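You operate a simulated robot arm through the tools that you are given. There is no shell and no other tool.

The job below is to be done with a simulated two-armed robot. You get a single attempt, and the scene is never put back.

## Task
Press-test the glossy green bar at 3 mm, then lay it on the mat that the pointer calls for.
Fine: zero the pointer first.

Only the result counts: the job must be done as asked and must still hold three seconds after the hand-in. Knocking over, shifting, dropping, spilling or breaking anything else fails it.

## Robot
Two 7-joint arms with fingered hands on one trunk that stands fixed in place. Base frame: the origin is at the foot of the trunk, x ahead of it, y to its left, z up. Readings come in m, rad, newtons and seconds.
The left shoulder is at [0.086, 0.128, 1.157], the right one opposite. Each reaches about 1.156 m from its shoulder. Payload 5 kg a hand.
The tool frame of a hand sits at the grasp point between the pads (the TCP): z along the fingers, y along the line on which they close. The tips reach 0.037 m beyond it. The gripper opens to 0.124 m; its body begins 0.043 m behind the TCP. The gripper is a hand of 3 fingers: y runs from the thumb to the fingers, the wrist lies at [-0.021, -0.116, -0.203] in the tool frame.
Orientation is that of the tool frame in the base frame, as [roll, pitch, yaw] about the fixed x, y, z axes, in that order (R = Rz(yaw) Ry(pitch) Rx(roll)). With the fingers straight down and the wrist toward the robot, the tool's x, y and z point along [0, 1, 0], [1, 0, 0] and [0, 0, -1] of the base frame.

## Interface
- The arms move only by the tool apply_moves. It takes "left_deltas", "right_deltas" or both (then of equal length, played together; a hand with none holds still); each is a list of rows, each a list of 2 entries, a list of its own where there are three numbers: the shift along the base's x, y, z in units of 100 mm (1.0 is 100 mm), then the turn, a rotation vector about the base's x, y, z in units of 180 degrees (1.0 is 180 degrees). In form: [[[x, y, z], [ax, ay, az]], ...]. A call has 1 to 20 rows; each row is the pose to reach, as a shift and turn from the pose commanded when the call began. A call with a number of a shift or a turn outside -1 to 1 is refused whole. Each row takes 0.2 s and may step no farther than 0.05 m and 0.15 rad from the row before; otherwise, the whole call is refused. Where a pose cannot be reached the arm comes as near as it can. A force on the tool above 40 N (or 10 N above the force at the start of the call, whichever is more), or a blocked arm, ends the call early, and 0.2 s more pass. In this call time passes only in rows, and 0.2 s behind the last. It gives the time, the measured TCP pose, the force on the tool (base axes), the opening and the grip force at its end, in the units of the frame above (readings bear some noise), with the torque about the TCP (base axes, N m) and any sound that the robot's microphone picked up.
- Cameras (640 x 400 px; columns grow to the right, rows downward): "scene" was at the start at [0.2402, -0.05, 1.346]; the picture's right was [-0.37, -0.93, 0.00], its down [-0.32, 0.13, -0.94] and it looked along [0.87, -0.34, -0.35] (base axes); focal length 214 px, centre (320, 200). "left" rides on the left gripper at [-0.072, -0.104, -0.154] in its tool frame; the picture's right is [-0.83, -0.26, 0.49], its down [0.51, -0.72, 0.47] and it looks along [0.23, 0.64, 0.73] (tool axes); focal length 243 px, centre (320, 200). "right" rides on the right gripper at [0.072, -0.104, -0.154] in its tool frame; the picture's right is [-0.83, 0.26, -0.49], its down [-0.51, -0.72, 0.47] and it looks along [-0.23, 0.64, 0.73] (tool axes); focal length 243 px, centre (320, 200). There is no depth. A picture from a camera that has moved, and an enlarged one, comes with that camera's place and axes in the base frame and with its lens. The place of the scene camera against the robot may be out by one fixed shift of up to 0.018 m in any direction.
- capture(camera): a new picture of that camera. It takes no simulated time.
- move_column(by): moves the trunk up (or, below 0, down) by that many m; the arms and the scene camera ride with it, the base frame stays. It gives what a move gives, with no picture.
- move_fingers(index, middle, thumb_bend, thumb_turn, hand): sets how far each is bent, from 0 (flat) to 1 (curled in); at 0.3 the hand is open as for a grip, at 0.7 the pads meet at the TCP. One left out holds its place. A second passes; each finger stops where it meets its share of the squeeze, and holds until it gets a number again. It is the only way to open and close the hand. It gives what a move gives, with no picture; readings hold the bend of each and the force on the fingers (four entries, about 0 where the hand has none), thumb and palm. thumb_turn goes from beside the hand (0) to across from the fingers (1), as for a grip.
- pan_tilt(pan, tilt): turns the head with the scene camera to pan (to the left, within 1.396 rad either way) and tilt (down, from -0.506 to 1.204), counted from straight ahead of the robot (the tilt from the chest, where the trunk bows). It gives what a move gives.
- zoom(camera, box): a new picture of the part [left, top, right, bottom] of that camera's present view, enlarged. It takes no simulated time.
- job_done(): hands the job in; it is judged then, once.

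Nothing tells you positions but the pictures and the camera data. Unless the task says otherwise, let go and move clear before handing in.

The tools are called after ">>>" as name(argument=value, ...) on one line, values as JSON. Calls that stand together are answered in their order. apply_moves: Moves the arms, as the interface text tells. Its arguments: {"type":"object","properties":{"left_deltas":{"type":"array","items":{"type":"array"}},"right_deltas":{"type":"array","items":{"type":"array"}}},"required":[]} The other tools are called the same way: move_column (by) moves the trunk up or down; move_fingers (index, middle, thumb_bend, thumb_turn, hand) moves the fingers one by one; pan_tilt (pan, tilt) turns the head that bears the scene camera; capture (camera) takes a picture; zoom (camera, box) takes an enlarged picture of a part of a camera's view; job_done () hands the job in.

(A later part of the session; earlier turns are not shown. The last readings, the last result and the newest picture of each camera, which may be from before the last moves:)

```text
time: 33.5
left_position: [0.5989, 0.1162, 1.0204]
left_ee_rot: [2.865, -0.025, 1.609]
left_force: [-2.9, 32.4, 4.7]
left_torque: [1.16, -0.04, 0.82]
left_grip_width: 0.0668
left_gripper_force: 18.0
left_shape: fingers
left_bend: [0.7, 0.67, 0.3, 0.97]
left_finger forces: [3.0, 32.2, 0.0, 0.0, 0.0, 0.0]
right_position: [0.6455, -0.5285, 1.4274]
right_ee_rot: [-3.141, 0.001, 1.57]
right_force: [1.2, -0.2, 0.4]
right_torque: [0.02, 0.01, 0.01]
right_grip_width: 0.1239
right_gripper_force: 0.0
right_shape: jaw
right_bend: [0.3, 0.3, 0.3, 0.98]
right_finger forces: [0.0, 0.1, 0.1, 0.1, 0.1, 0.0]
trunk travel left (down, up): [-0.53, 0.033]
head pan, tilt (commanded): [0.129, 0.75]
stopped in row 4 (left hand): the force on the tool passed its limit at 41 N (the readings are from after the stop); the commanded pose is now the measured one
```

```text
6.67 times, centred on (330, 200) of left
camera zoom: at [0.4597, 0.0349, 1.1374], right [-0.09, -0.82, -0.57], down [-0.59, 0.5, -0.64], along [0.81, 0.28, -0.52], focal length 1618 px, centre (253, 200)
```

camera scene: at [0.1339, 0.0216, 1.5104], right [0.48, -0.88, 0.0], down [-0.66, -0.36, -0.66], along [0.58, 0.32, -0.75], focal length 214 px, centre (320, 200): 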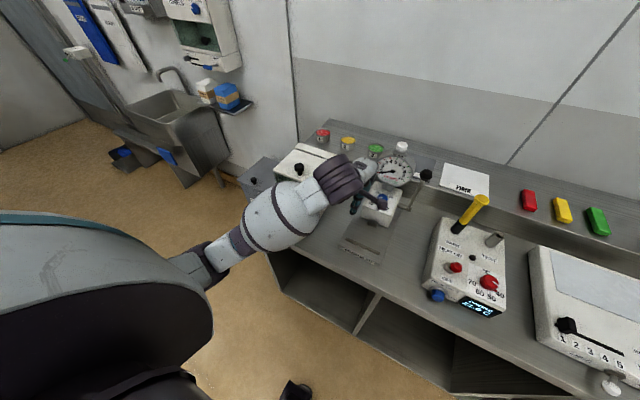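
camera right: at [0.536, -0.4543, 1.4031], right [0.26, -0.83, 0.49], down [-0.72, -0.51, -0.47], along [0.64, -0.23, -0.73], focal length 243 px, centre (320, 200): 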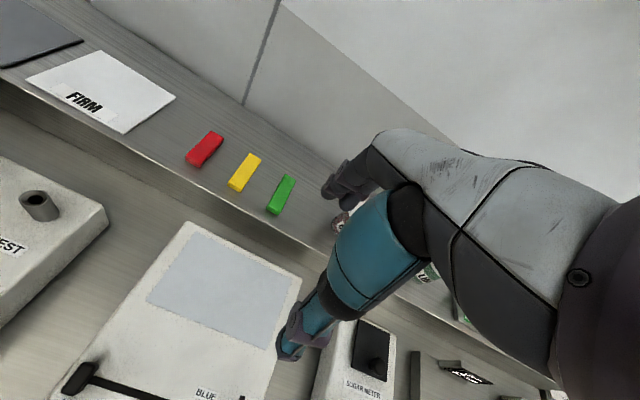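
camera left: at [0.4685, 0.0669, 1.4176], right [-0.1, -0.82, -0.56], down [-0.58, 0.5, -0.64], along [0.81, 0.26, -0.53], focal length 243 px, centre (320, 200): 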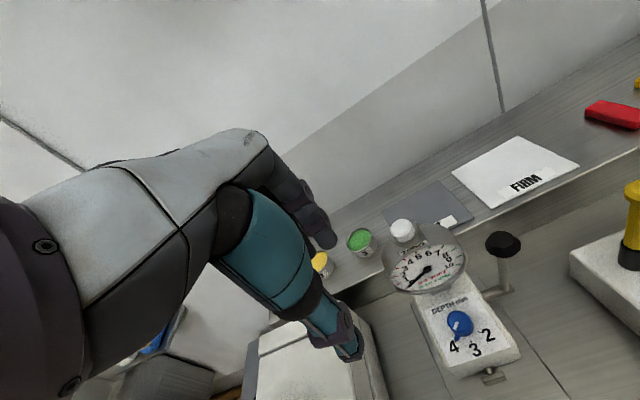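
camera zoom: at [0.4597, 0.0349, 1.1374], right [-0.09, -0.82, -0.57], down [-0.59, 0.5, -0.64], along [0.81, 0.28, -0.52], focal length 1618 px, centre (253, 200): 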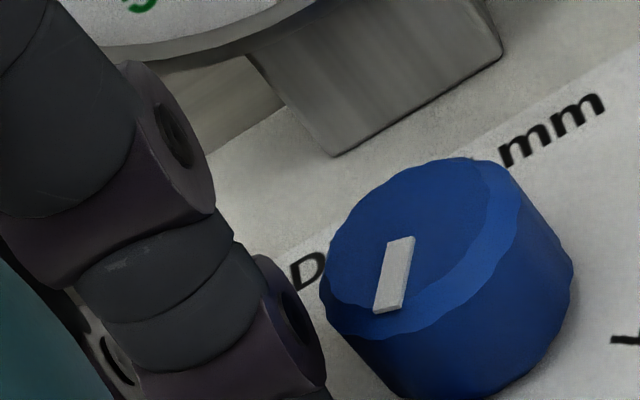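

The second (middle) finger ran into the side of the box — it hangs lower. I back off at once and check whether the tester has moved.

>>> apply_moves(left_deltas=[[[0.0, 0.1, 0.02], [0, 0, 0]], [[0.0, 0.15, 0.2], [0, 0, 0]], [[-0.1, 0.4, 0.6], [0, 0, 0]]])

>>> capture(camera="scene")

>>> zoom(camera="scene", box=[270, 160, 370, 290])

>>> zoom(camera="left", box=[260, 140, 480, 300])

```text
time: 34.3
left_position: [0.5877, 0.1511, 1.0799]
left_ee_rot: [2.866, -0.019, 1.6]
left_force: [-0.6, -0.2, -0.2]
left_torque: [-0.03, -0.03, -0.01]
left_grip_width: 0.0672
left_gripper_force: 0.1
left_shape: fingers
left_bend: [0.7, 0.7, 0.3, 0.97]
left_finger forces: [0.1, 0.0, 0.1, 0.1, 0.0, 0.0]
right_position: [0.6453, -0.5305, 1.4303]
right_ee_rot: [3.14, 0.003, 1.571]
right_force: [-0.4, 1.2, 0.6]
right_torque: [-0.05, 0.0, -0.04]
right_grip_width: 0.1238
right_gripper_force: 0.1
right_shape: jaw
right_bend: [0.3, 0.3, 0.3, 0.98]
right_finger forces: [0.1, 0.0, 0.0, 0.0, 0.1, 0.1]
trunk travel left (down, up): [-0.53, 0.033]
head pan, tilt (commanded): [0.129, 0.75]
```

```text
taken
camera scene: at [0.1471, -0.0031, 1.5185], right [0.13, -0.99, 0.0], down [-0.68, -0.09, -0.73], along [0.73, 0.09, -0.68], focal length 214 px, centre (320, 200)
```

scene: 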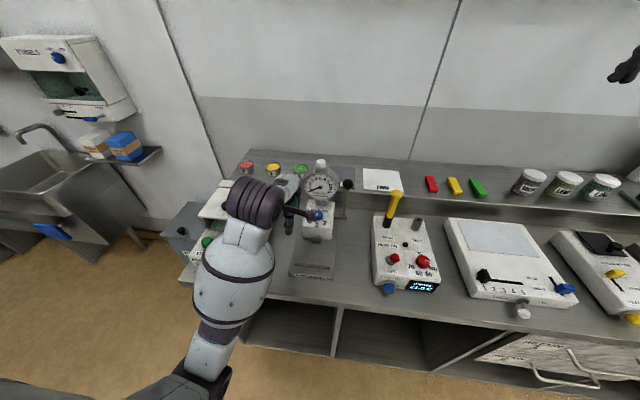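

```text
3.08 times, centred on (320, 225) of scene
camera zoom: at [0.1471, -0.0031, 1.5185], right [0.13, -0.99, 0.0], down [-0.68, -0.09, -0.73], along [0.73, 0.09, -0.68], focal length 660 px, centre (320, 123)
```

zoom: 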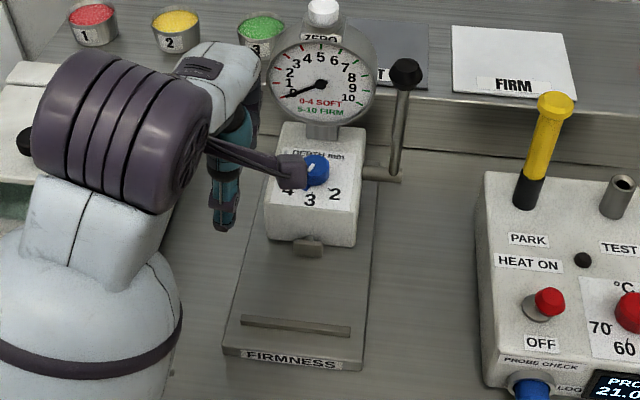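

```text
2.50 times, centred on (370, 220) of left
camera zoom: at [0.4491, 0.0728, 1.1983], right [-0.09, -0.82, -0.56], down [-0.58, 0.5, -0.64], along [0.81, 0.27, -0.53], focal length 606 px, centre (195, 150)
```

zoom: 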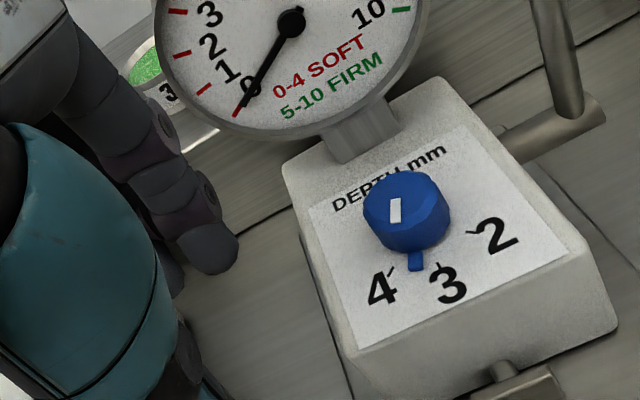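

The tester hasn't moved (under 2 mm by the pictures), and the stub is now past halfway to 3. I curl the middle finger out of the way so only the index works, then check its shape.

>>> move_fingers(hand="left", middle=1.0)

>>> capture(camera="left")

>>> zoom(camera="scene", box=[270, 160, 370, 240])

```text
time: 35.3
left_position: [0.5885, 0.1495, 1.0811]
left_ee_rot: [2.865, -0.022, 1.601]
left_force: [-0.5, 0.1, 0.3]
left_torque: [0.0, 0.01, -0.04]
left_grip_width: 0.0671
left_gripper_force: 0.0
left_shape: fingers
left_bend: [0.7, 1.0, 0.3, 0.97]
left_finger forces: [0.0, 0.0, 0.0, 0.0, 0.0, 0.0]
right_position: [0.645, -0.5312, 1.4279]
right_ee_rot: [3.142, -0.001, 1.57]
right_force: [-0.4, -0.4, 0.6]
right_torque: [-0.01, 0.01, -0.01]
right_grip_width: 0.1239
right_gripper_force: 0.1
right_shape: jaw
right_bend: [0.3, 0.3, 0.3, 0.98]
right_finger forces: [0.0, 0.1, 0.1, 0.0, 0.1, 0.0]
trunk travel left (down, up): [-0.53, 0.033]
head pan, tilt (commanded): [0.129, 0.75]
```

```text
taken
camera left: at [0.4496, 0.0711, 1.198], right [-0.09, -0.82, -0.56], down [-0.58, 0.5, -0.64], along [0.81, 0.27, -0.53], focal length 243 px, centre (320, 200)
```

left: 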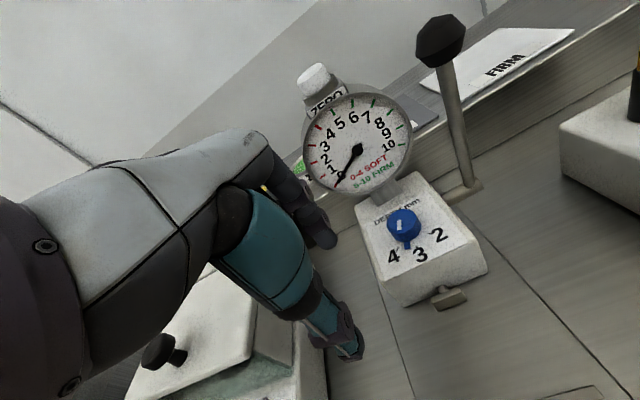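

```text
5.00 times, centred on (320, 200) of scene
camera zoom: at [0.1475, -0.0053, 1.5184], right [0.13, -0.99, 0.0], down [-0.68, -0.09, -0.73], along [0.73, 0.09, -0.68], focal length 1072 px, centre (320, 200)
```

zoom: 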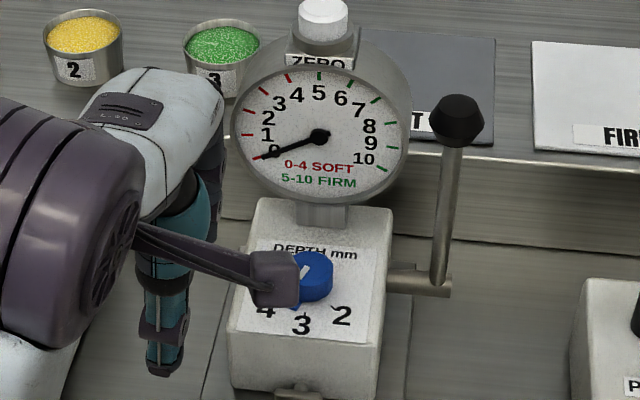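

>>> apply_moves(left_deltas=[[[0.1, 0, -0.2], [0, 0, 0]], [[0.18, -0.15, -0.45], [0, 0, 0]], [[0.18, -0.25, -0.58], [0, 0, 0]]])

>>> apply_moves(left_deltas=[[[-0.05, -0.1, 0], [0, 0, 0]], [[-0.1, -0.18, 0], [0, 0, 0]]])

>>> zoom(camera="left", box=[280, 160, 400, 250])

```text
time: 36.1
left_position: [0.6054, 0.1249, 1.0226]
left_ee_rot: [2.866, -0.021, 1.601]
left_force: [-0.8, -0.6, -0.3]
left_torque: [-0.02, 0.02, -0.03]
left_grip_width: 0.0673
left_gripper_force: 0.1
left_shape: fingers
left_bend: [0.7, 1.0, 0.3, 0.97]
left_finger forces: [0.0, 0.1, 0.1, 0.0, 0.1, 0.0]
right_position: [0.6443, -0.5305, 1.4285]
right_ee_rot: [3.141, 0.0, 1.571]
right_force: [-0.6, -0.8, -0.1]
right_torque: [-0.01, 0.02, 0.0]
right_grip_width: 0.124
right_gripper_force: 0.2
right_shape: jaw
right_bend: [0.3, 0.3, 0.3, 0.98]
right_finger forces: [0.0, 0.1, 0.0, 0.1, 0.1, 0.0]
trunk travel left (down, up): [-0.53, 0.033]
head pan, tilt (commanded): [0.129, 0.75]
```

```text
time: 36.7
left_position: [0.5954, 0.1068, 1.022]
left_ee_rot: [2.866, -0.021, 1.601]
left_force: [-0.1, 0.1, -0.2]
left_torque: [0.02, -0.02, 0.04]
left_grip_width: 0.0663
left_gripper_force: 0.3
left_shape: fingers
left_bend: [0.7, 1.0, 0.3, 0.97]
left_finger forces: [0.8, 0.1, 0.0, 0.1, 0.0, 0.0]
right_position: [0.6444, -0.5302, 1.4283]
right_ee_rot: [3.138, 0.001, 1.571]
right_force: [0.2, -0.6, 0.0]
right_torque: [-0.01, 0.0, 0.04]
right_grip_width: 0.124
right_gripper_force: 0.1
right_shape: jaw
right_bend: [0.3, 0.3, 0.3, 0.98]
right_finger forces: [0.0, 0.1, 0.1, 0.0, 0.0, 0.1]
trunk travel left (down, up): [-0.53, 0.033]
head pan, tilt (commanded): [0.129, 0.75]
```

```text
4.44 times, centred on (340, 205) of left
camera zoom: at [0.4564, 0.0282, 1.1402], right [-0.09, -0.82, -0.56], down [-0.58, 0.5, -0.64], along [0.81, 0.27, -0.52], focal length 1078 px, centre (231, 178)
```

zoom: 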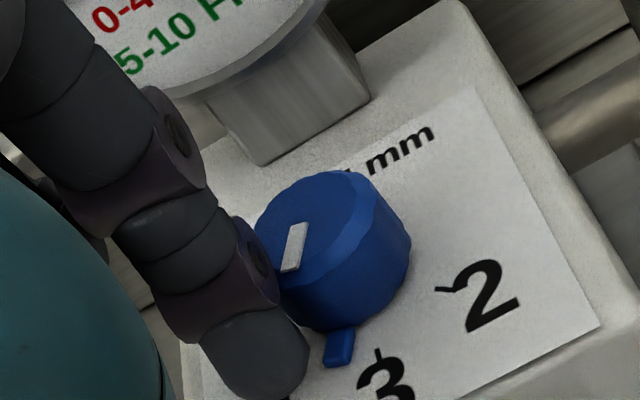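

>>> apply_moves(left_deltas=[[[-0.02, -0.03, 0], [0, 0, 0]], [[-0.04, -0.055, 0], [0, 0, 0]]])

>>> zoom(camera="left", box=[280, 160, 400, 250])

```text
time: 37.3
left_position: [0.5913, 0.0999, 1.023]
left_ee_rot: [2.866, -0.022, 1.601]
left_force: [-2.0, 2.1, 0.5]
left_torque: [0.01, -0.04, 0.01]
left_grip_width: 0.0656
left_gripper_force: 1.3
left_shape: fingers
left_bend: [0.7, 1.0, 0.3, 0.97]
left_finger forces: [2.4, 0.0, 0.0, 0.0, 0.1, 0.1]
right_position: [0.6454, -0.5318, 1.4282]
right_ee_rot: [3.139, 0.0, 1.571]
right_force: [-0.2, -0.3, 0.3]
right_torque: [0.0, -0.02, -0.03]
right_grip_width: 0.1238
right_gripper_force: 0.0
right_shape: jaw
right_bend: [0.3, 0.3, 0.3, 0.98]
right_finger forces: [0.0, 0.1, 0.0, 0.0, 0.0, 0.0]
trunk travel left (down, up): [-0.53, 0.033]
head pan, tilt (commanded): [0.129, 0.75]
```

```text
4.44 times, centred on (340, 205) of left
camera zoom: at [0.4519, 0.0223, 1.1404], right [-0.09, -0.82, -0.56], down [-0.58, 0.5, -0.64], along [0.81, 0.27, -0.52], focal length 1078 px, centre (231, 178)
```

zoom: 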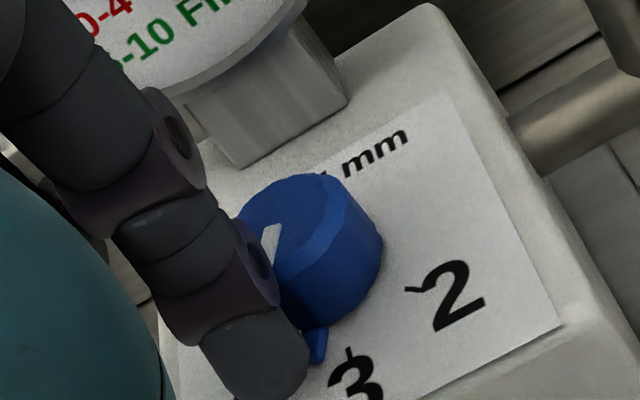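

>>> apply_moves(left_deltas=[[[-0.01, -0.025, 0], [0, 0, 0]], [[-0.02, -0.05, 0], [0, 0, 0]]])

>>> zoom(camera="left", box=[280, 160, 400, 250])

```text
time: 37.9
left_position: [0.5894, 0.0965, 1.0227]
left_ee_rot: [2.866, -0.022, 1.601]
left_force: [-1.4, 1.3, 0.8]
left_torque: [0.01, 0.04, -0.01]
left_grip_width: 0.0662
left_gripper_force: 0.5
left_shape: fingers
left_bend: [0.7, 1.0, 0.3, 0.97]
left_finger forces: [2.0, 0.0, 0.0, 0.0, 0.1, 0.1]
right_position: [0.6441, -0.5318, 1.4277]
right_ee_rot: [-3.14, 0.0, 1.571]
right_force: [-0.1, 0.8, 0.4]
right_torque: [-0.01, 0.01, -0.01]
right_grip_width: 0.1241
right_gripper_force: 0.0
right_shape: jaw
right_bend: [0.3, 0.3, 0.3, 0.98]
right_finger forces: [0.0, 0.0, 0.0, 0.0, 0.0, 0.0]
trunk travel left (down, up): [-0.53, 0.033]
head pan, tilt (commanded): [0.129, 0.75]
```

```text
4.44 times, centred on (340, 205) of left
camera zoom: at [0.4501, 0.0171, 1.1401], right [-0.09, -0.82, -0.56], down [-0.58, 0.5, -0.64], along [0.81, 0.27, -0.52], focal length 1078 px, centre (231, 178)
```

zoom: 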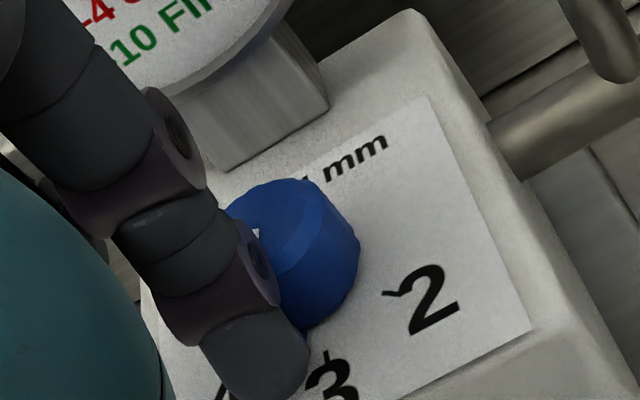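

>>> apply_moves(left_deltas=[[[-0.0, -0.025, 0], [0, 0, 0]], [[-0.0, -0.05, 0], [0, 0, 0]]])

>>> zoom(camera="left", box=[280, 160, 400, 250])

```text
time: 38.5
left_position: [0.5899, 0.0905, 1.0229]
left_ee_rot: [2.865, -0.02, 1.604]
left_force: [-3.6, 1.1, 1.5]
left_torque: [-0.02, 0.01, -0.02]
left_grip_width: 0.0648
left_gripper_force: 1.2
left_shape: fingers
left_bend: [0.7, 1.0, 0.3, 0.97]
left_finger forces: [3.0, 0.0, 0.0, 0.1, 0.1, 0.1]
right_position: [0.6434, -0.5331, 1.4287]
right_ee_rot: [3.139, -0.001, 1.572]
right_force: [0.0, -0.8, -0.1]
right_torque: [0.0, 0.0, 0.01]
right_grip_width: 0.1238
right_gripper_force: 0.0
right_shape: jaw
right_bend: [0.3, 0.3, 0.3, 0.98]
right_finger forces: [0.1, 0.0, 0.1, 0.0, 0.0, 0.0]
trunk travel left (down, up): [-0.53, 0.033]
head pan, tilt (commanded): [0.129, 0.75]
```

```text
4.44 times, centred on (340, 205) of left
camera zoom: at [0.4496, 0.0119, 1.1405], right [-0.09, -0.82, -0.56], down [-0.58, 0.5, -0.64], along [0.81, 0.27, -0.52], focal length 1078 px, centre (231, 178)
```

zoom: 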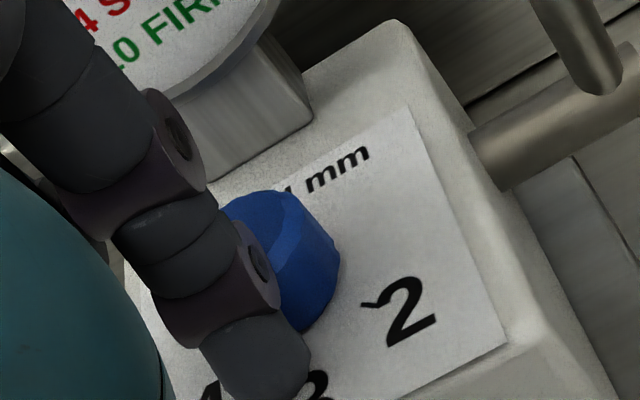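

>>> apply_moves(left_deltas=[[[-0.1, 0.03, 0], [0, 0, 0]], [[-0.25, 0.1, 0.1], [0, 0, 0]], [[-0.3, 0.45, 0.3], [0, 0, 0]]])

>>> zoom(camera="left", box=[320, 140, 440, 230])

```text
time: 39.3
left_position: [0.5594, 0.1368, 1.0519]
left_ee_rot: [2.867, -0.022, 1.602]
left_force: [-0.1, 0.7, 0.7]
left_torque: [-0.02, -0.01, -0.05]
left_grip_width: 0.067
left_gripper_force: 0.0
left_shape: fingers
left_bend: [0.7, 1.0, 0.3, 0.97]
left_finger forces: [0.1, 0.0, 0.1, 0.1, 0.0, 0.0]
right_position: [0.6451, -0.5307, 1.4299]
right_ee_rot: [-3.14, 0.002, 1.57]
right_force: [0.9, 0.0, 0.5]
right_torque: [-0.06, 0.03, 0.0]
right_grip_width: 0.1239
right_gripper_force: 0.1
right_shape: jaw
right_bend: [0.3, 0.3, 0.3, 0.98]
right_finger forces: [0.0, 0.0, 0.1, 0.1, 0.1, 0.0]
trunk travel left (down, up): [-0.53, 0.033]
head pan, tilt (commanded): [0.129, 0.75]
```

```text
4.44 times, centred on (380, 185) of left
camera zoom: at [0.4203, 0.0586, 1.1697], right [-0.09, -0.82, -0.56], down [-0.58, 0.5, -0.64], along [0.81, 0.27, -0.53], focal length 1078 px, centre (53, 267)
```

zoom: 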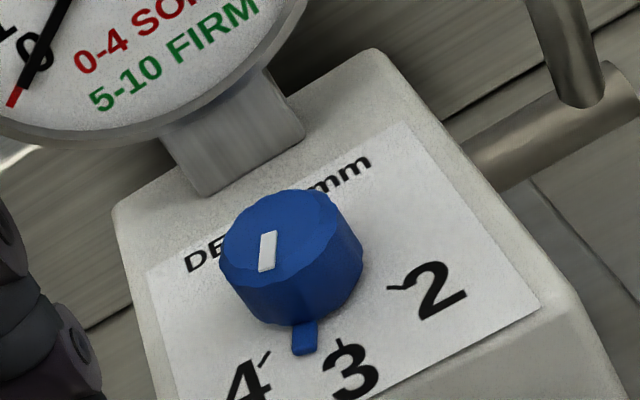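

The stub still looks about halfway, so the last push slid along the knob without engaging the stub. I move the hand aside to read the angle properly.

>>> apply_moves(left_deltas=[[[-0.1, 0.1, 0.4], [0, 0, 0]], [[-0.2, 0.2, 0.8], [0, 0, 0]]])

>>> zoom(camera="scene", box=[295, 195, 345, 235])

>>> zoom(camera="left", box=[380, 180, 460, 240])

```text
time: 39.9
left_position: [0.5483, 0.1552, 1.1304]
left_ee_rot: [2.869, -0.022, 1.599]
left_force: [0.3, 0.7, 0.0]
left_torque: [0.03, 0.02, -0.03]
left_grip_width: 0.0672
left_gripper_force: 0.1
left_shape: fingers
left_bend: [0.7, 1.0, 0.3, 0.97]
left_finger forces: [0.0, 0.0, 0.1, 0.0, 0.0, 0.0]
left hand out of reach, approached as far as the arm can: row 2
right_position: [0.6455, -0.5305, 1.4281]
right_ee_rot: [-3.141, -0.001, 1.57]
right_force: [0.4, 0.5, 0.0]
right_torque: [-0.01, -0.01, 0.0]
right_grip_width: 0.1238
right_gripper_force: 0.0
right_shape: jaw
right_bend: [0.3, 0.3, 0.3, 0.98]
right_finger forces: [0.1, 0.1, 0.1, 0.1, 0.0, 0.0]
trunk travel left (down, up): [-0.53, 0.033]
head pan, tilt (commanded): [0.129, 0.75]
```

```text
10.00 times, centred on (320, 215) of scene
camera zoom: at [0.1482, -0.0045, 1.5184], right [0.13, -0.99, 0.0], down [-0.68, -0.09, -0.73], along [0.72, 0.09, -0.68], focal length 2145 px, centre (320, 50)
```

zoom: 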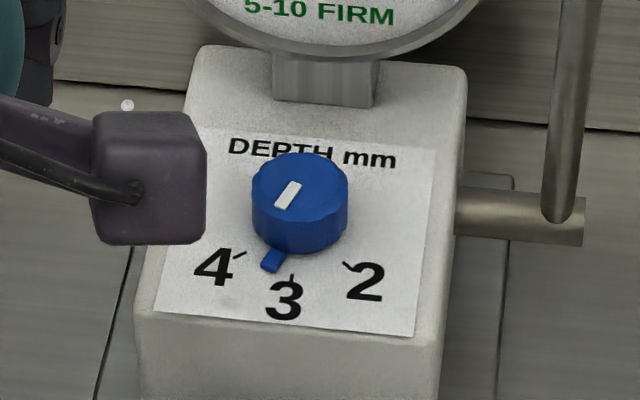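

```text
6.67 times, centred on (420, 210) of left
camera zoom: at [0.4087, 0.0771, 1.2489], right [-0.09, -0.82, -0.56], down [-0.58, 0.5, -0.64], along [0.81, 0.27, -0.53], focal length 1618 px, centre (-347, 133)
```

zoom: 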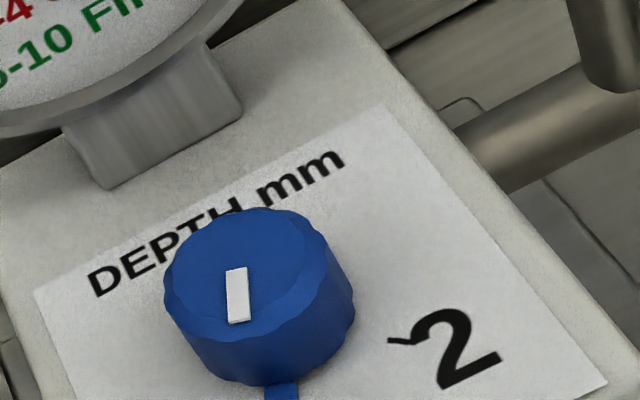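

The stub is at about 24°, exactly halfway, and protrudes only ~4 mm, so I'll turn the knob by friction instead: press the index on its left side and drag toward the robot. I move the hand back there first.

>>> apply_moves(left_deltas=[[[0.3, 0.0, -0.1], [0, 0, 0]], [[0.6, -0.1, -0.4], [0, 0, 0]], [[0.75, -0.15, -0.7], [0, 0, 0]]])

>>> zoom(camera="left", box=[260, 140, 420, 260])

```text
time: 40.7
left_position: [0.6224, 0.1392, 1.0613]
left_ee_rot: [2.865, -0.022, 1.602]
left_force: [0.6, -0.5, 0.2]
left_torque: [0.02, 0.01, -0.01]
left_grip_width: 0.0673
left_gripper_force: 0.0
left_shape: fingers
left_bend: [0.7, 1.0, 0.3, 0.97]
left_finger forces: [0.0, 0.0, 0.0, 0.0, 0.0, 0.0]
right_position: [0.6429, -0.5312, 1.4283]
right_ee_rot: [-3.141, 0.0, 1.569]
right_force: [-0.4, 0.3, -0.2]
right_torque: [0.01, -0.04, -0.01]
right_grip_width: 0.1242
right_gripper_force: 0.1
right_shape: jaw
right_bend: [0.3, 0.3, 0.3, 0.98]
right_finger forces: [0.0, 0.0, 0.1, 0.0, 0.1, 0.1]
trunk travel left (down, up): [-0.53, 0.033]
head pan, tilt (commanded): [0.129, 0.75]
```

```text
3.33 times, centred on (340, 200) of left
camera zoom: at [0.4826, 0.0608, 1.1786], right [-0.09, -0.82, -0.56], down [-0.58, 0.5, -0.64], along [0.81, 0.27, -0.52], focal length 809 px, centre (253, 200)
```

zoom: 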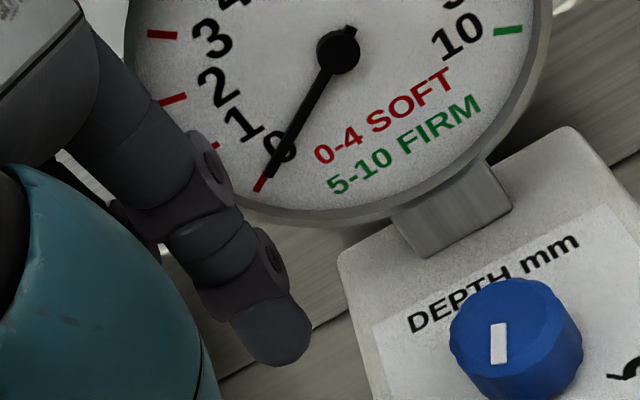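

>>> apply_moves(left_deltas=[[[0, 0, -0.2], [0, 0, 0]], [[0, -0.1, -0.36], [0, 0, 0]], [[0, -0.22, -0.36], [0, 0, 0]]])

>>> zoom(camera="left", box=[260, 140, 420, 260])

```text
time: 41.5
left_position: [0.6221, 0.1175, 1.0249]
left_ee_rot: [2.866, -0.022, 1.604]
left_force: [-0.1, -0.4, -0.5]
left_torque: [-0.01, 0.01, -0.01]
left_grip_width: 0.0671
left_gripper_force: 0.1
left_shape: fingers
left_bend: [0.7, 1.0, 0.3, 0.97]
left_finger forces: [0.1, 0.0, 0.0, 0.0, 0.0, 0.1]
right_position: [0.6446, -0.5332, 1.4274]
right_ee_rot: [3.141, 0.0, 1.571]
right_force: [-0.6, -0.4, -0.7]
right_torque: [0.0, -0.01, 0.0]
right_grip_width: 0.124
right_gripper_force: 0.2
right_shape: jaw
right_bend: [0.3, 0.3, 0.3, 0.98]
right_finger forces: [0.0, 0.0, 0.0, 0.0, 0.1, 0.1]
trunk travel left (down, up): [-0.53, 0.033]
head pan, tilt (commanded): [0.129, 0.75]
```

```text
3.33 times, centred on (340, 200) of left
camera zoom: at [0.4833, 0.0387, 1.1428], right [-0.09, -0.82, -0.56], down [-0.58, 0.5, -0.64], along [0.81, 0.27, -0.52], focal length 809 px, centre (253, 200)
```

zoom: 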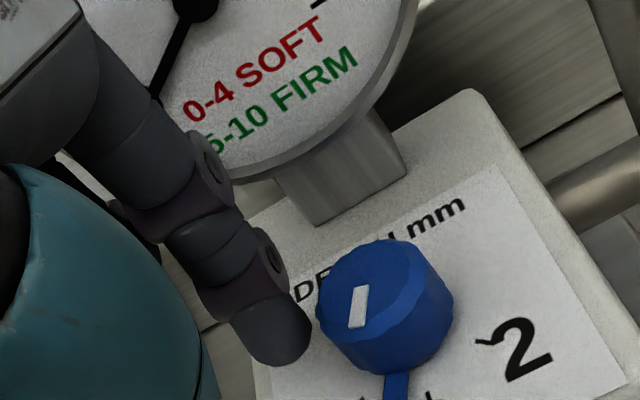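

>>> apply_moves(left_deltas=[[[0, -0.03, 0], [0, 0, 0]], [[0, -0.05, 0], [0, 0, 0]]])

>>> apply_moves(left_deltas=[[[0, -0.02, 0], [0, 0, 0]], [[0, -0.03, 0], [0, 0, 0]]])

>>> zoom(camera="left", box=[260, 160, 420, 280])

```text
time: 42.1
left_position: [0.6225, 0.1119, 1.0249]
left_ee_rot: [2.865, -0.022, 1.602]
left_force: [0.5, -0.3, 0.4]
left_torque: [-0.02, -0.02, 0.01]
left_grip_width: 0.067
left_gripper_force: 0.0
left_shape: fingers
left_bend: [0.7, 1.0, 0.3, 0.97]
left_finger forces: [0.0, 0.1, 0.1, 0.0, 0.0, 0.1]
right_position: [0.6448, -0.5318, 1.428]
right_ee_rot: [3.139, -0.001, 1.57]
right_force: [-0.1, 1.2, 0.4]
right_torque: [0.0, -0.01, 0.05]
right_grip_width: 0.1239
right_gripper_force: 0.0
right_shape: jaw
right_bend: [0.3, 0.3, 0.3, 0.98]
right_finger forces: [0.0, 0.1, 0.1, 0.0, 0.1, 0.0]
trunk travel left (down, up): [-0.53, 0.033]
head pan, tilt (commanded): [0.129, 0.75]
```

```text
time: 42.7
left_position: [0.6223, 0.1107, 1.0241]
left_ee_rot: [2.866, -0.023, 1.601]
left_force: [0.0, 1.2, 0.6]
left_torque: [0.07, -0.01, 0.01]
left_grip_width: 0.0671
left_gripper_force: 1.3
left_shape: fingers
left_bend: [0.7, 1.0, 0.3, 0.97]
left_finger forces: [1.8, 0.1, 0.1, 0.0, 0.0, 0.1]
right_position: [0.6449, -0.5309, 1.428]
right_ee_rot: [3.141, 0.0, 1.57]
right_force: [0.2, 0.4, 1.0]
right_torque: [0.04, -0.01, -0.02]
right_grip_width: 0.1241
right_gripper_force: 0.1
right_shape: jaw
right_bend: [0.3, 0.3, 0.3, 0.98]
right_finger forces: [0.0, 0.0, 0.1, 0.0, 0.0, 0.1]
trunk travel left (down, up): [-0.53, 0.033]
head pan, tilt (commanded): [0.129, 0.75]
```

```text
3.33 times, centred on (340, 220) of left
camera zoom: at [0.4832, 0.0318, 1.1428], right [-0.09, -0.82, -0.56], down [-0.58, 0.5, -0.64], along [0.81, 0.27, -0.52], focal length 809 px, centre (253, 133)
```

zoom: 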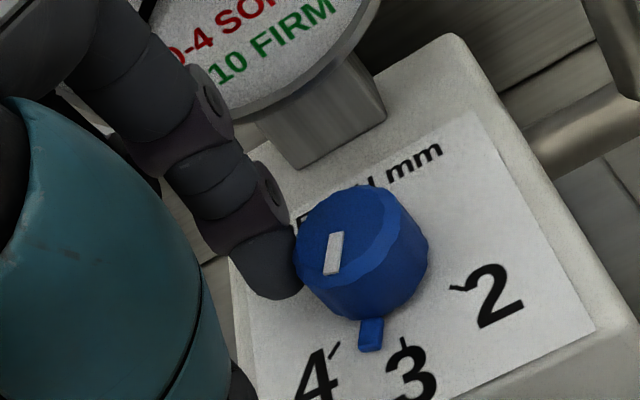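

The finger touches the knob's left side (pure sideways reaction). I press slightly more and drag toward the robot.

>>> apply_moves(left_deltas=[[[0, -0.015, 0], [0, 0, 0]], [[-0.03, -0.02, 0], [0, 0, 0]], [[-0.06, -0.02, 0], [0, 0, 0]]])

>>> zoom(camera="left", box=[260, 160, 420, 280])

```text
time: 43.5
left_position: [0.6166, 0.1092, 1.0247]
left_ee_rot: [2.865, -0.022, 1.604]
left_force: [4.6, 7.4, 0.5]
left_torque: [0.17, -0.05, 0.23]
left_grip_width: 0.0721
left_gripper_force: 3.7
left_shape: fingers
left_bend: [0.67, 1.0, 0.3, 0.97]
left_finger forces: [8.4, 0.1, 0.1, 0.0, 0.0, 0.1]
right_position: [0.6454, -0.5311, 1.4275]
right_ee_rot: [3.141, 0.0, 1.571]
right_force: [-0.9, 0.0, -0.9]
right_torque: [-0.01, -0.01, 0.03]
right_grip_width: 0.1237
right_gripper_force: 0.1
right_shape: jaw
right_bend: [0.3, 0.3, 0.3, 0.98]
right_finger forces: [0.0, 0.0, 0.0, 0.0, 0.1, 0.0]
trunk travel left (down, up): [-0.53, 0.033]
head pan, tilt (commanded): [0.129, 0.75]
```

```text
3.33 times, centred on (340, 220) of left
camera zoom: at [0.4777, 0.0304, 1.1428], right [-0.09, -0.82, -0.56], down [-0.58, 0.5, -0.64], along [0.81, 0.27, -0.53], focal length 809 px, centre (253, 133)
```

zoom: 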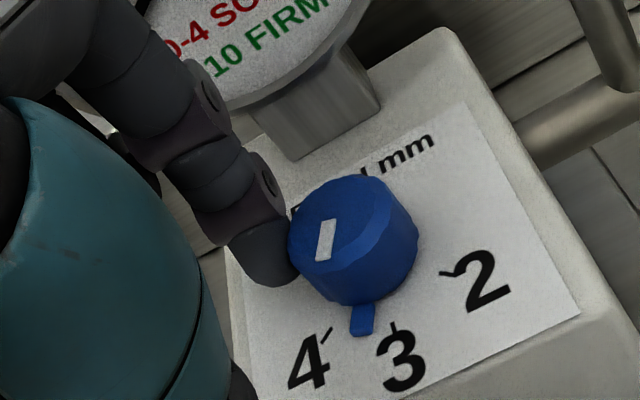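

>>> apply_moves(left_deltas=[[[-0.03, -0.01, 0], [0, 0, 0]], [[-0.06, -0.01, 0], [0, 0, 0]]])

>>> zoom(camera="left", box=[260, 160, 420, 280])

```text
time: 44.1
left_position: [0.611, 0.1085, 1.0247]
left_ee_rot: [2.867, -0.022, 1.604]
left_force: [3.0, 13.8, 1.5]
left_torque: [0.24, -0.04, 0.36]
left_grip_width: 0.0713
left_gripper_force: 6.7
left_shape: fingers
left_bend: [0.67, 1.0, 0.3, 0.97]
left_finger forces: [14.2, 0.0, 0.0, 0.1, 0.1, 0.0]
right_position: [0.6449, -0.5285, 1.4288]
right_ee_rot: [-3.142, 0.001, 1.573]
right_force: [-0.8, -0.2, 0.0]
right_torque: [-0.03, -0.01, 0.01]
right_grip_width: 0.1239
right_gripper_force: 0.0
right_shape: jaw
right_bend: [0.3, 0.3, 0.3, 0.98]
right_finger forces: [0.0, 0.0, 0.0, 0.1, 0.0, 0.0]
trunk travel left (down, up): [-0.53, 0.033]
head pan, tilt (commanded): [0.129, 0.75]
```

```text
3.33 times, centred on (340, 220) of left
camera zoom: at [0.4712, 0.0306, 1.1427], right [-0.09, -0.82, -0.56], down [-0.58, 0.5, -0.64], along [0.81, 0.27, -0.52], focal length 809 px, centre (253, 133)
```

zoom: 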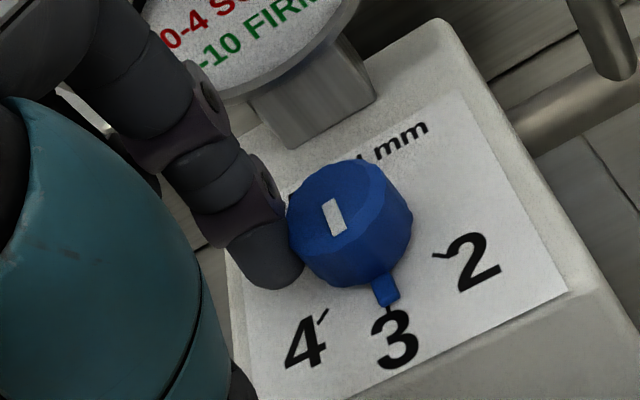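

The knob turned and its stub now points at 3. I release straight sideways and check.

>>> apply_moves(left_deltas=[[[0.01, 0.05, 0], [0, 0, 0]], [[0.0, 0.2, 0], [0, 0, 0]], [[-0.1, 0.4, 0.4], [0, 0, 0]], [[-0.1, 0.5, 0.8], [0, 0, 0]]])

>>> zoom(camera="left", box=[340, 180, 460, 280])

>>> zoom(camera="scene", box=[295, 195, 345, 235])

```text
time: 45.1
left_position: [0.6011, 0.1563, 1.1056]
left_ee_rot: [2.867, -0.021, 1.602]
left_force: [1.0, -0.1, 0.2]
left_torque: [0.01, 0.01, 0.0]
left_grip_width: 0.0675
left_gripper_force: 0.1
left_shape: fingers
left_bend: [0.7, 1.0, 0.3, 0.97]
left_finger forces: [0.0, 0.0, 0.0, 0.1, 0.0, 0.1]
right_position: [0.6455, -0.5319, 1.427]
right_ee_rot: [3.141, 0.0, 1.569]
right_force: [-0.1, -0.3, 0.2]
right_torque: [0.03, -0.01, -0.01]
right_grip_width: 0.124
right_gripper_force: 0.1
right_shape: jaw
right_bend: [0.3, 0.3, 0.3, 0.98]
right_finger forces: [0.0, 0.0, 0.0, 0.1, 0.1, 0.0]
trunk travel left (down, up): [-0.53, 0.033]
head pan, tilt (commanded): [0.129, 0.75]
```

```text
4.00 times, centred on (400, 230) of left
camera zoom: at [0.4616, 0.0773, 1.2231], right [-0.09, -0.82, -0.56], down [-0.58, 0.5, -0.64], along [0.81, 0.27, -0.53], focal length 970 px, centre (0, 80)
```

zoom: 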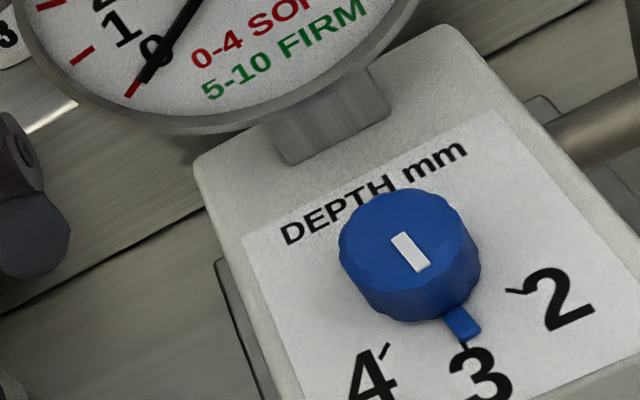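

```text
10.00 times, centred on (320, 215) of scene
camera zoom: at [0.148, -0.0058, 1.5184], right [0.13, -0.99, 0.0], down [-0.68, -0.09, -0.73], along [0.72, 0.09, -0.68], focal length 2145 px, centre (320, 50)
```

zoom: 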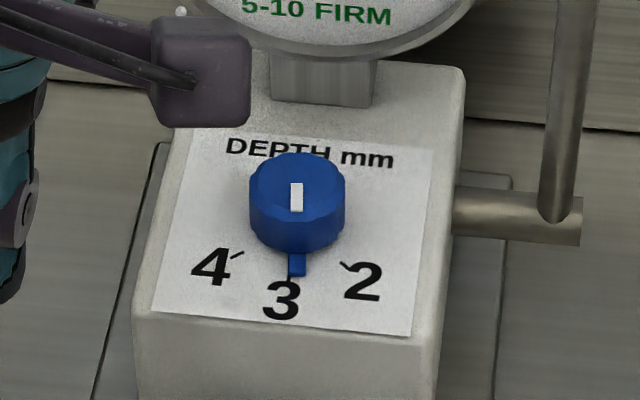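

The depth knob now points at 3 (within a few degrees) and the pointer still reads 0. Next I fetch the bar: the right hand turns 90° so it closes across the bar's width and moves above it, while the left hand pulls back clear.

>>> apply_moves(right_deltas=[[[0.1, 0.03, 0], [0, 0, 0.0455]], [[0.2, 0.06, 0], [0, 0, 0.091]], [[0.3, 0.09, 0], [0, 0, 0.1365]], [[0.4, 0.12, 0], [0, 0, 0.182]], [[0.5, 0.15, 0], [0, 0, 0.2275]], [[0.6, 0.18, 0], [0, 0, 0.273]], [[0.7, 0.21, 0], [0, 0, 0.3185]], [[0.8, 0.24, 0], [0, 0, 0.364]], [[0.9, 0.27, 0], [0, 0, 0.4095]], [[0.97, 0.3, 0], [0, 0, 0.455]], [[1.0, 0.33, 0], [0, 0, 0.5]]])

>>> move_fingers(hand="right", index=0.5, middle=0.5, thumb_bend=0.5, thumb_turn=1)

>>> capture(camera="right")

>>> apply_moves(left_deltas=[[[-0.1, 0.3, 0.3], [0, 0, 0]], [[-0.3, 0.6, 0.7], [0, 0, 0]], [[-0.3, 0.9, 0.9], [0, 0, 0]]])

```text
time: 47.5
left_position: [0.6025, 0.1565, 1.1033]
left_ee_rot: [2.866, -0.021, 1.601]
left_force: [0.3, 0.1, -0.4]
left_torque: [0.0, -0.02, 0.0]
left_grip_width: 0.0677
left_gripper_force: 0.0
left_shape: fingers
left_bend: [0.7, 1.0, 0.3, 0.97]
left_finger forces: [0.0, 0.0, 0.1, 0.0, 0.0, 0.0]
right_position: [0.7463, -0.4971, 1.4261]
right_ee_rot: [-3.141, -0.001, -3.14]
right_force: [0.3, -0.1, 0.0]
right_torque: [-0.02, 0.02, -0.02]
right_grip_width: 0.124
right_gripper_force: 0.1
right_shape: jaw
right_bend: [0.3, 0.3, 0.3, 0.98]
right_finger forces: [0.1, 0.0, 0.0, 0.1, 0.0, 0.0]
trunk travel left (down, up): [-0.53, 0.033]
head pan, tilt (commanded): [0.129, 0.75]
```

```text
time: 48.5
left_position: [0.6008, 0.1561, 1.1048]
left_ee_rot: [2.865, -0.022, 1.601]
left_force: [-0.3, -0.6, 0.7]
left_torque: [-0.05, 0.01, 0.01]
left_grip_width: 0.0674
left_gripper_force: 0.0
left_shape: fingers
left_bend: [0.7, 1.0, 0.3, 0.97]
left_finger forces: [0.1, 0.0, 0.1, 0.0, 0.1, 0.0]
right_position: [0.7447, -0.4976, 1.4278]
right_ee_rot: [-3.141, -0.001, -3.14]
right_force: [0.2, 0.2, 0.1]
right_torque: [-0.01, -0.02, -0.01]
right_grip_width: 0.0683
right_gripper_force: 0.0
right_shape: fingers
right_bend: [0.5, 0.5, 0.5, 1.0]
right_finger forces: [0.1, 0.1, 0.0, 0.0, 0.0, 0.0]
trunk travel left (down, up): [-0.53, 0.033]
head pan, tilt (commanded): [0.129, 0.75]
```

```text
taken
camera right: at [0.6732, -0.6031, 1.5815], right [0.83, 0.26, 0.49], down [0.51, -0.72, -0.47], along [0.23, 0.64, -0.73], focal length 243 px, centre (320, 200)
```

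right: 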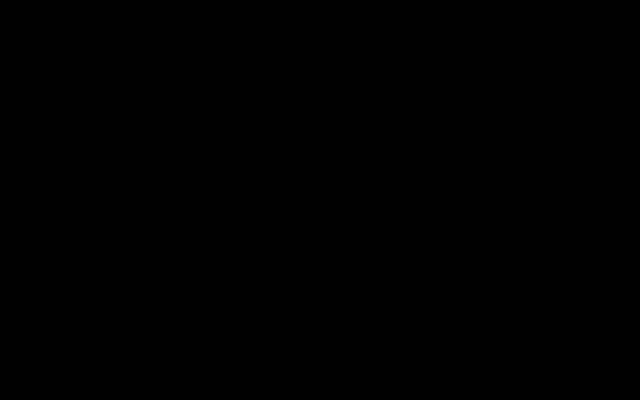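

```text
refused: row 2 steps farther than a row can; nothing moved
```

The right wrist camera is covered by the folded arm in this pose, so I'll use the scene camera for the pick. I look toward the bars.

>>> pan_tilt(pan=-0.55, tilt=0.5)

>>> capture(camera="scene")

>>> apply_moves(left_deltas=[[[-0.1, 0.3, 0.3], [0, 0, 0]], [[-0.2, 0.55, 0.6], [0, 0, 0]], [[-0.3, 0.8, 0.9], [0, 0, 0]]])

>>> capture(camera="left")

```text
time: 49.5
left_position: [0.6005, 0.1565, 1.1057]
left_ee_rot: [2.865, -0.021, 1.602]
left_force: [0.2, -0.3, -0.7]
left_torque: [-0.03, -0.01, -0.02]
left_grip_width: 0.0674
left_gripper_force: 0.1
left_shape: fingers
left_bend: [0.7, 1.0, 0.3, 0.97]
left_finger forces: [0.0, 0.0, 0.0, 0.1, 0.0, 0.1]
right_position: [0.7442, -0.498, 1.4291]
right_ee_rot: [-3.141, 0.0, 3.142]
right_force: [0.3, 0.7, 1.6]
right_torque: [-0.01, 0.0, -0.03]
right_grip_width: 0.0682
right_gripper_force: 0.1
right_shape: fingers
right_bend: [0.5, 0.5, 0.5, 1.0]
right_finger forces: [0.0, 0.0, 0.0, 0.0, 0.0, 0.0]
trunk travel left (down, up): [-0.53, 0.033]
head pan, tilt (commanded): [-0.55, 0.499]
```

```text
taken
camera scene: at [0.1427, -0.0633, 1.5403], right [-0.52, -0.85, 0.0], down [-0.41, 0.25, -0.88], along [0.75, -0.46, -0.48], focal length 214 px, centre (320, 200)
```

scene: 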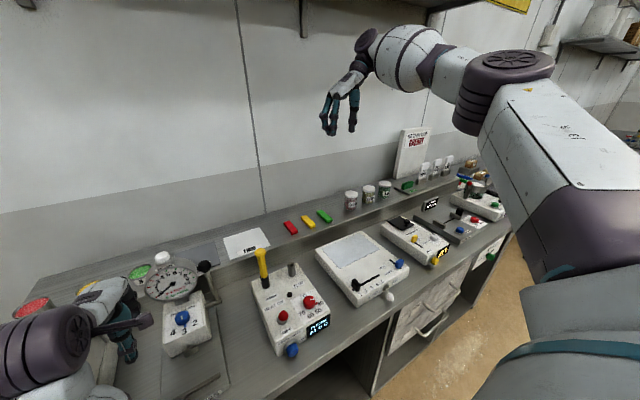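

```text
time: 50.4
left_position: [0.5691, 0.2357, 1.1948]
left_ee_rot: [2.869, -0.022, 1.601]
left_force: [-0.8, 0.7, -0.2]
left_torque: [-0.01, -0.04, 0.01]
left_grip_width: 0.0676
left_gripper_force: 0.1
left_shape: fingers
left_bend: [0.7, 1.0, 0.3, 0.97]
left_finger forces: [0.1, 0.0, 0.0, 0.0, 0.0, 0.0]
right_position: [0.7454, -0.4974, 1.4283]
right_ee_rot: [-3.141, -0.001, -3.141]
right_force: [0.0, 1.6, 1.3]
right_torque: [-0.04, 0.01, 0.0]
right_grip_width: 0.0679
right_gripper_force: 0.1
right_shape: fingers
right_bend: [0.5, 0.5, 0.5, 1.0]
right_finger forces: [0.0, 0.0, 0.0, 0.0, 0.0, 0.1]
trunk travel left (down, up): [-0.53, 0.033]
head pan, tilt (commanded): [-0.55, 0.499]
```

```text
taken
camera left: at [0.4306, 0.1578, 1.3135], right [-0.09, -0.82, -0.56], down [-0.58, 0.5, -0.64], along [0.81, 0.27, -0.53], focal length 243 px, centre (320, 200)
```

left: 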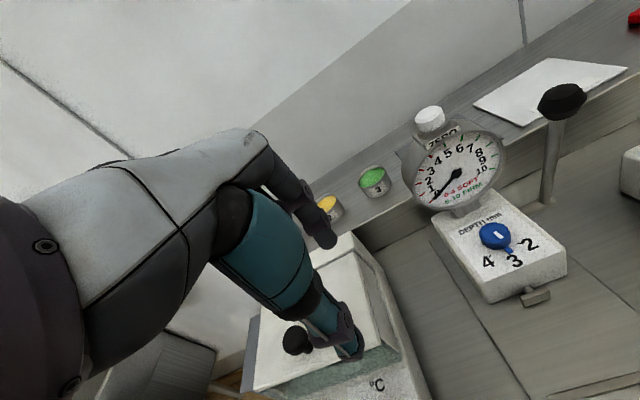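

>>> apply_moves(right_deltas=[[[0.25, 0, -0.25], [0, 0, 0]], [[0.5, 0, -0.5], [0, 0, 0]], [[0.75, 0, -0.75], [0, 0, 0]], [[0.95, 0, -1.0], [0, 0, 0]]])

>>> apply_moves(right_deltas=[[[0, 0, -0.45], [0, 0, 0]], [[0, 0, -0.9], [0, 0, 0]], [[0, 0, -1.0], [0, 0, 0]]])

>>> capture(camera="scene")

>>> zoom(camera="scene", box=[260, 130, 400, 240])

>>> capture(camera="right")

```text
time: 51.4
left_position: [0.5689, 0.2355, 1.1973]
left_ee_rot: [2.866, -0.023, 1.602]
left_force: [-0.1, -0.1, 0.2]
left_torque: [0.0, -0.02, 0.01]
left_grip_width: 0.0672
left_gripper_force: 0.0
left_shape: fingers
left_bend: [0.7, 1.0, 0.3, 0.97]
left_finger forces: [0.0, 0.0, 0.0, 0.0, 0.1, 0.1]
right_position: [0.8153, -0.4954, 1.344]
right_ee_rot: [-3.141, 0.005, 3.141]
right_force: [-0.5, 0.4, 0.5]
right_torque: [-0.01, -0.02, -0.01]
right_grip_width: 0.0675
right_gripper_force: 0.1
right_shape: fingers
right_bend: [0.5, 0.5, 0.5, 1.0]
right_finger forces: [0.0, 0.1, 0.0, 0.1, 0.0, 0.1]
right hand out of reach, approached as far as the arm can: row 3, 4
trunk travel left (down, up): [-0.53, 0.033]
head pan, tilt (commanded): [-0.55, 0.499]
```

```text
time: 52.1
left_position: [0.5706, 0.2372, 1.1958]
left_ee_rot: [2.867, -0.019, 1.602]
left_force: [0.6, 0.7, -0.2]
left_torque: [0.0, 0.02, -0.02]
left_grip_width: 0.0675
left_gripper_force: 0.2
left_shape: fingers
left_bend: [0.7, 1.0, 0.3, 0.97]
left_finger forces: [0.0, 0.1, 0.1, 0.0, 0.0, 0.0]
right_position: [0.8159, -0.4915, 1.2446]
right_ee_rot: [3.141, 0.002, 3.14]
right_force: [0.6, 0.2, 0.4]
right_torque: [-0.02, -0.03, 0.01]
right_grip_width: 0.0676
right_gripper_force: 0.1
right_shape: fingers
right_bend: [0.5, 0.5, 0.5, 1.0]
right_finger forces: [0.1, 0.0, 0.0, 0.1, 0.1, 0.1]
trunk travel left (down, up): [-0.53, 0.033]
head pan, tilt (commanded): [-0.55, 0.499]
```

```text
taken
camera scene: at [0.1416, -0.0614, 1.5407], right [-0.52, -0.85, 0.0], down [-0.41, 0.25, -0.88], along [0.75, -0.46, -0.48], focal length 214 px, centre (320, 200)
```

scene: 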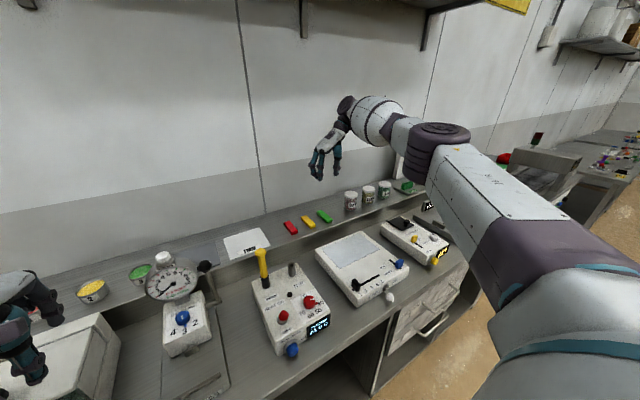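

```text
3.64 times, centred on (330, 185) of scene
camera zoom: at [0.1416, -0.0614, 1.5407], right [-0.52, -0.85, 0.0], down [-0.41, 0.25, -0.88], along [0.75, -0.46, -0.48], focal length 780 px, centre (284, 254)
```

zoom: 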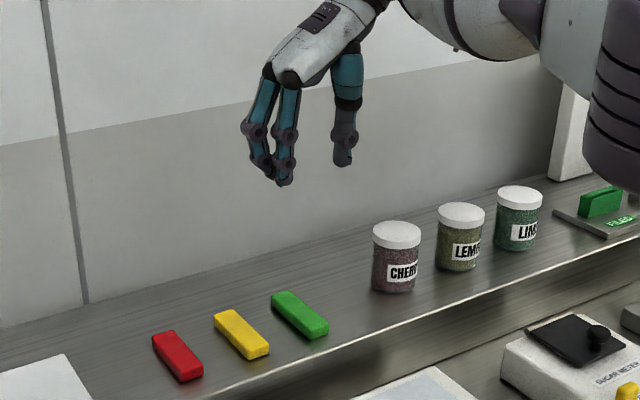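

```text
taken
camera right: at [0.7445, -0.5969, 1.3982], right [0.83, 0.26, 0.49], down [0.51, -0.72, -0.47], along [0.23, 0.64, -0.73], focal length 243 px, centre (320, 200)
```

right: 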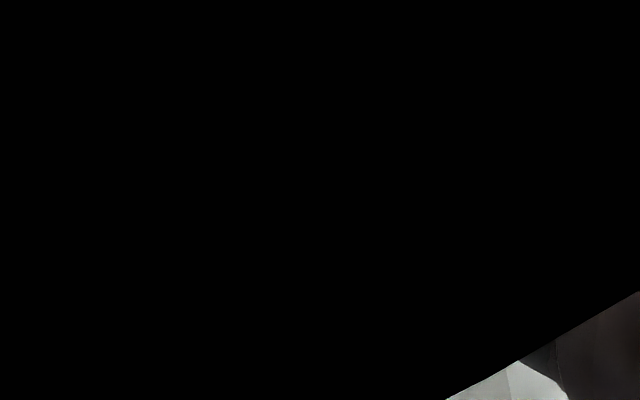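

At this trunk height the bar is just beyond the right arm's reach (it stops near x=0.816). I raise the left hand a bit and lower the trunk by 0.10 m to bring the shoulder nearer.

>>> apply_moves(left_deltas=[[[0, 0.0, 0.45], [0, 0, 0]], [[0, 0.0, 0.9], [0, 0, 0]], [[0, 0, 1.0], [0, 0, 0]]], right_deltas=[[[0, 0.0, 0.1], [0, 0, 0]], [[0, 0.0, 0.15], [0, 0, 0]], [[0, 0, 0.2], [0, 0, 0]]])

>>> move_column(by=-0.1)

>>> capture(camera="scene")

```text
time: 53.0
left_position: [0.5698, 0.2366, 1.2966]
left_ee_rot: [2.865, -0.022, 1.602]
left_force: [0.2, 0.2, 0.9]
left_torque: [0.01, -0.02, 0.03]
left_grip_width: 0.0674
left_gripper_force: 0.1
left_shape: fingers
left_bend: [0.7, 1.0, 0.3, 0.98]
left_finger forces: [0.0, 0.1, 0.0, 0.1, 0.0, 0.0]
right_position: [0.8149, -0.4937, 1.2644]
right_ee_rot: [-3.141, 0.002, 3.141]
right_force: [-0.3, 0.1, 0.4]
right_torque: [0.02, -0.01, -0.01]
right_grip_width: 0.0677
right_gripper_force: 0.0
right_shape: fingers
right_bend: [0.5, 0.5, 0.5, 1.0]
right_finger forces: [0.1, 0.0, 0.0, 0.0, 0.0, 0.0]
trunk travel left (down, up): [-0.53, 0.033]
head pan, tilt (commanded): [-0.55, 0.499]
```

```text
time: 54.3
left_position: [0.5698, 0.2372, 1.1958]
left_ee_rot: [2.865, -0.022, 1.602]
left_force: [0.0, -0.2, 0.8]
left_torque: [0.02, -0.01, -0.02]
left_grip_width: 0.0676
left_gripper_force: 0.0
left_shape: fingers
left_bend: [0.7, 1.0, 0.3, 0.98]
left_finger forces: [0.0, 0.0, 0.1, 0.1, 0.0, 0.0]
right_position: [0.8143, -0.4954, 1.1638]
right_ee_rot: [3.141, 0.0, 3.141]
right_force: [0.2, -0.9, -0.2]
right_torque: [0.03, -0.04, 0.02]
right_grip_width: 0.0675
right_gripper_force: 0.0
right_shape: fingers
right_bend: [0.5, 0.5, 0.5, 1.0]
right_finger forces: [0.1, 0.1, 0.1, 0.0, 0.0, 0.0]
trunk travel left (down, up): [-0.43, 0.133]
head pan, tilt (commanded): [-0.55, 0.499]
```

```text
taken
camera scene: at [0.2084, -0.0634, 1.4173], right [-0.52, -0.85, 0.0], down [-0.41, 0.25, -0.88], along [0.75, -0.46, -0.48], focal length 214 px, centre (320, 200)
```

scene: 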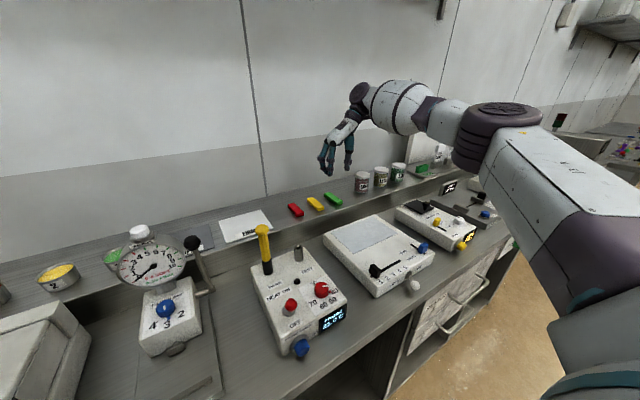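

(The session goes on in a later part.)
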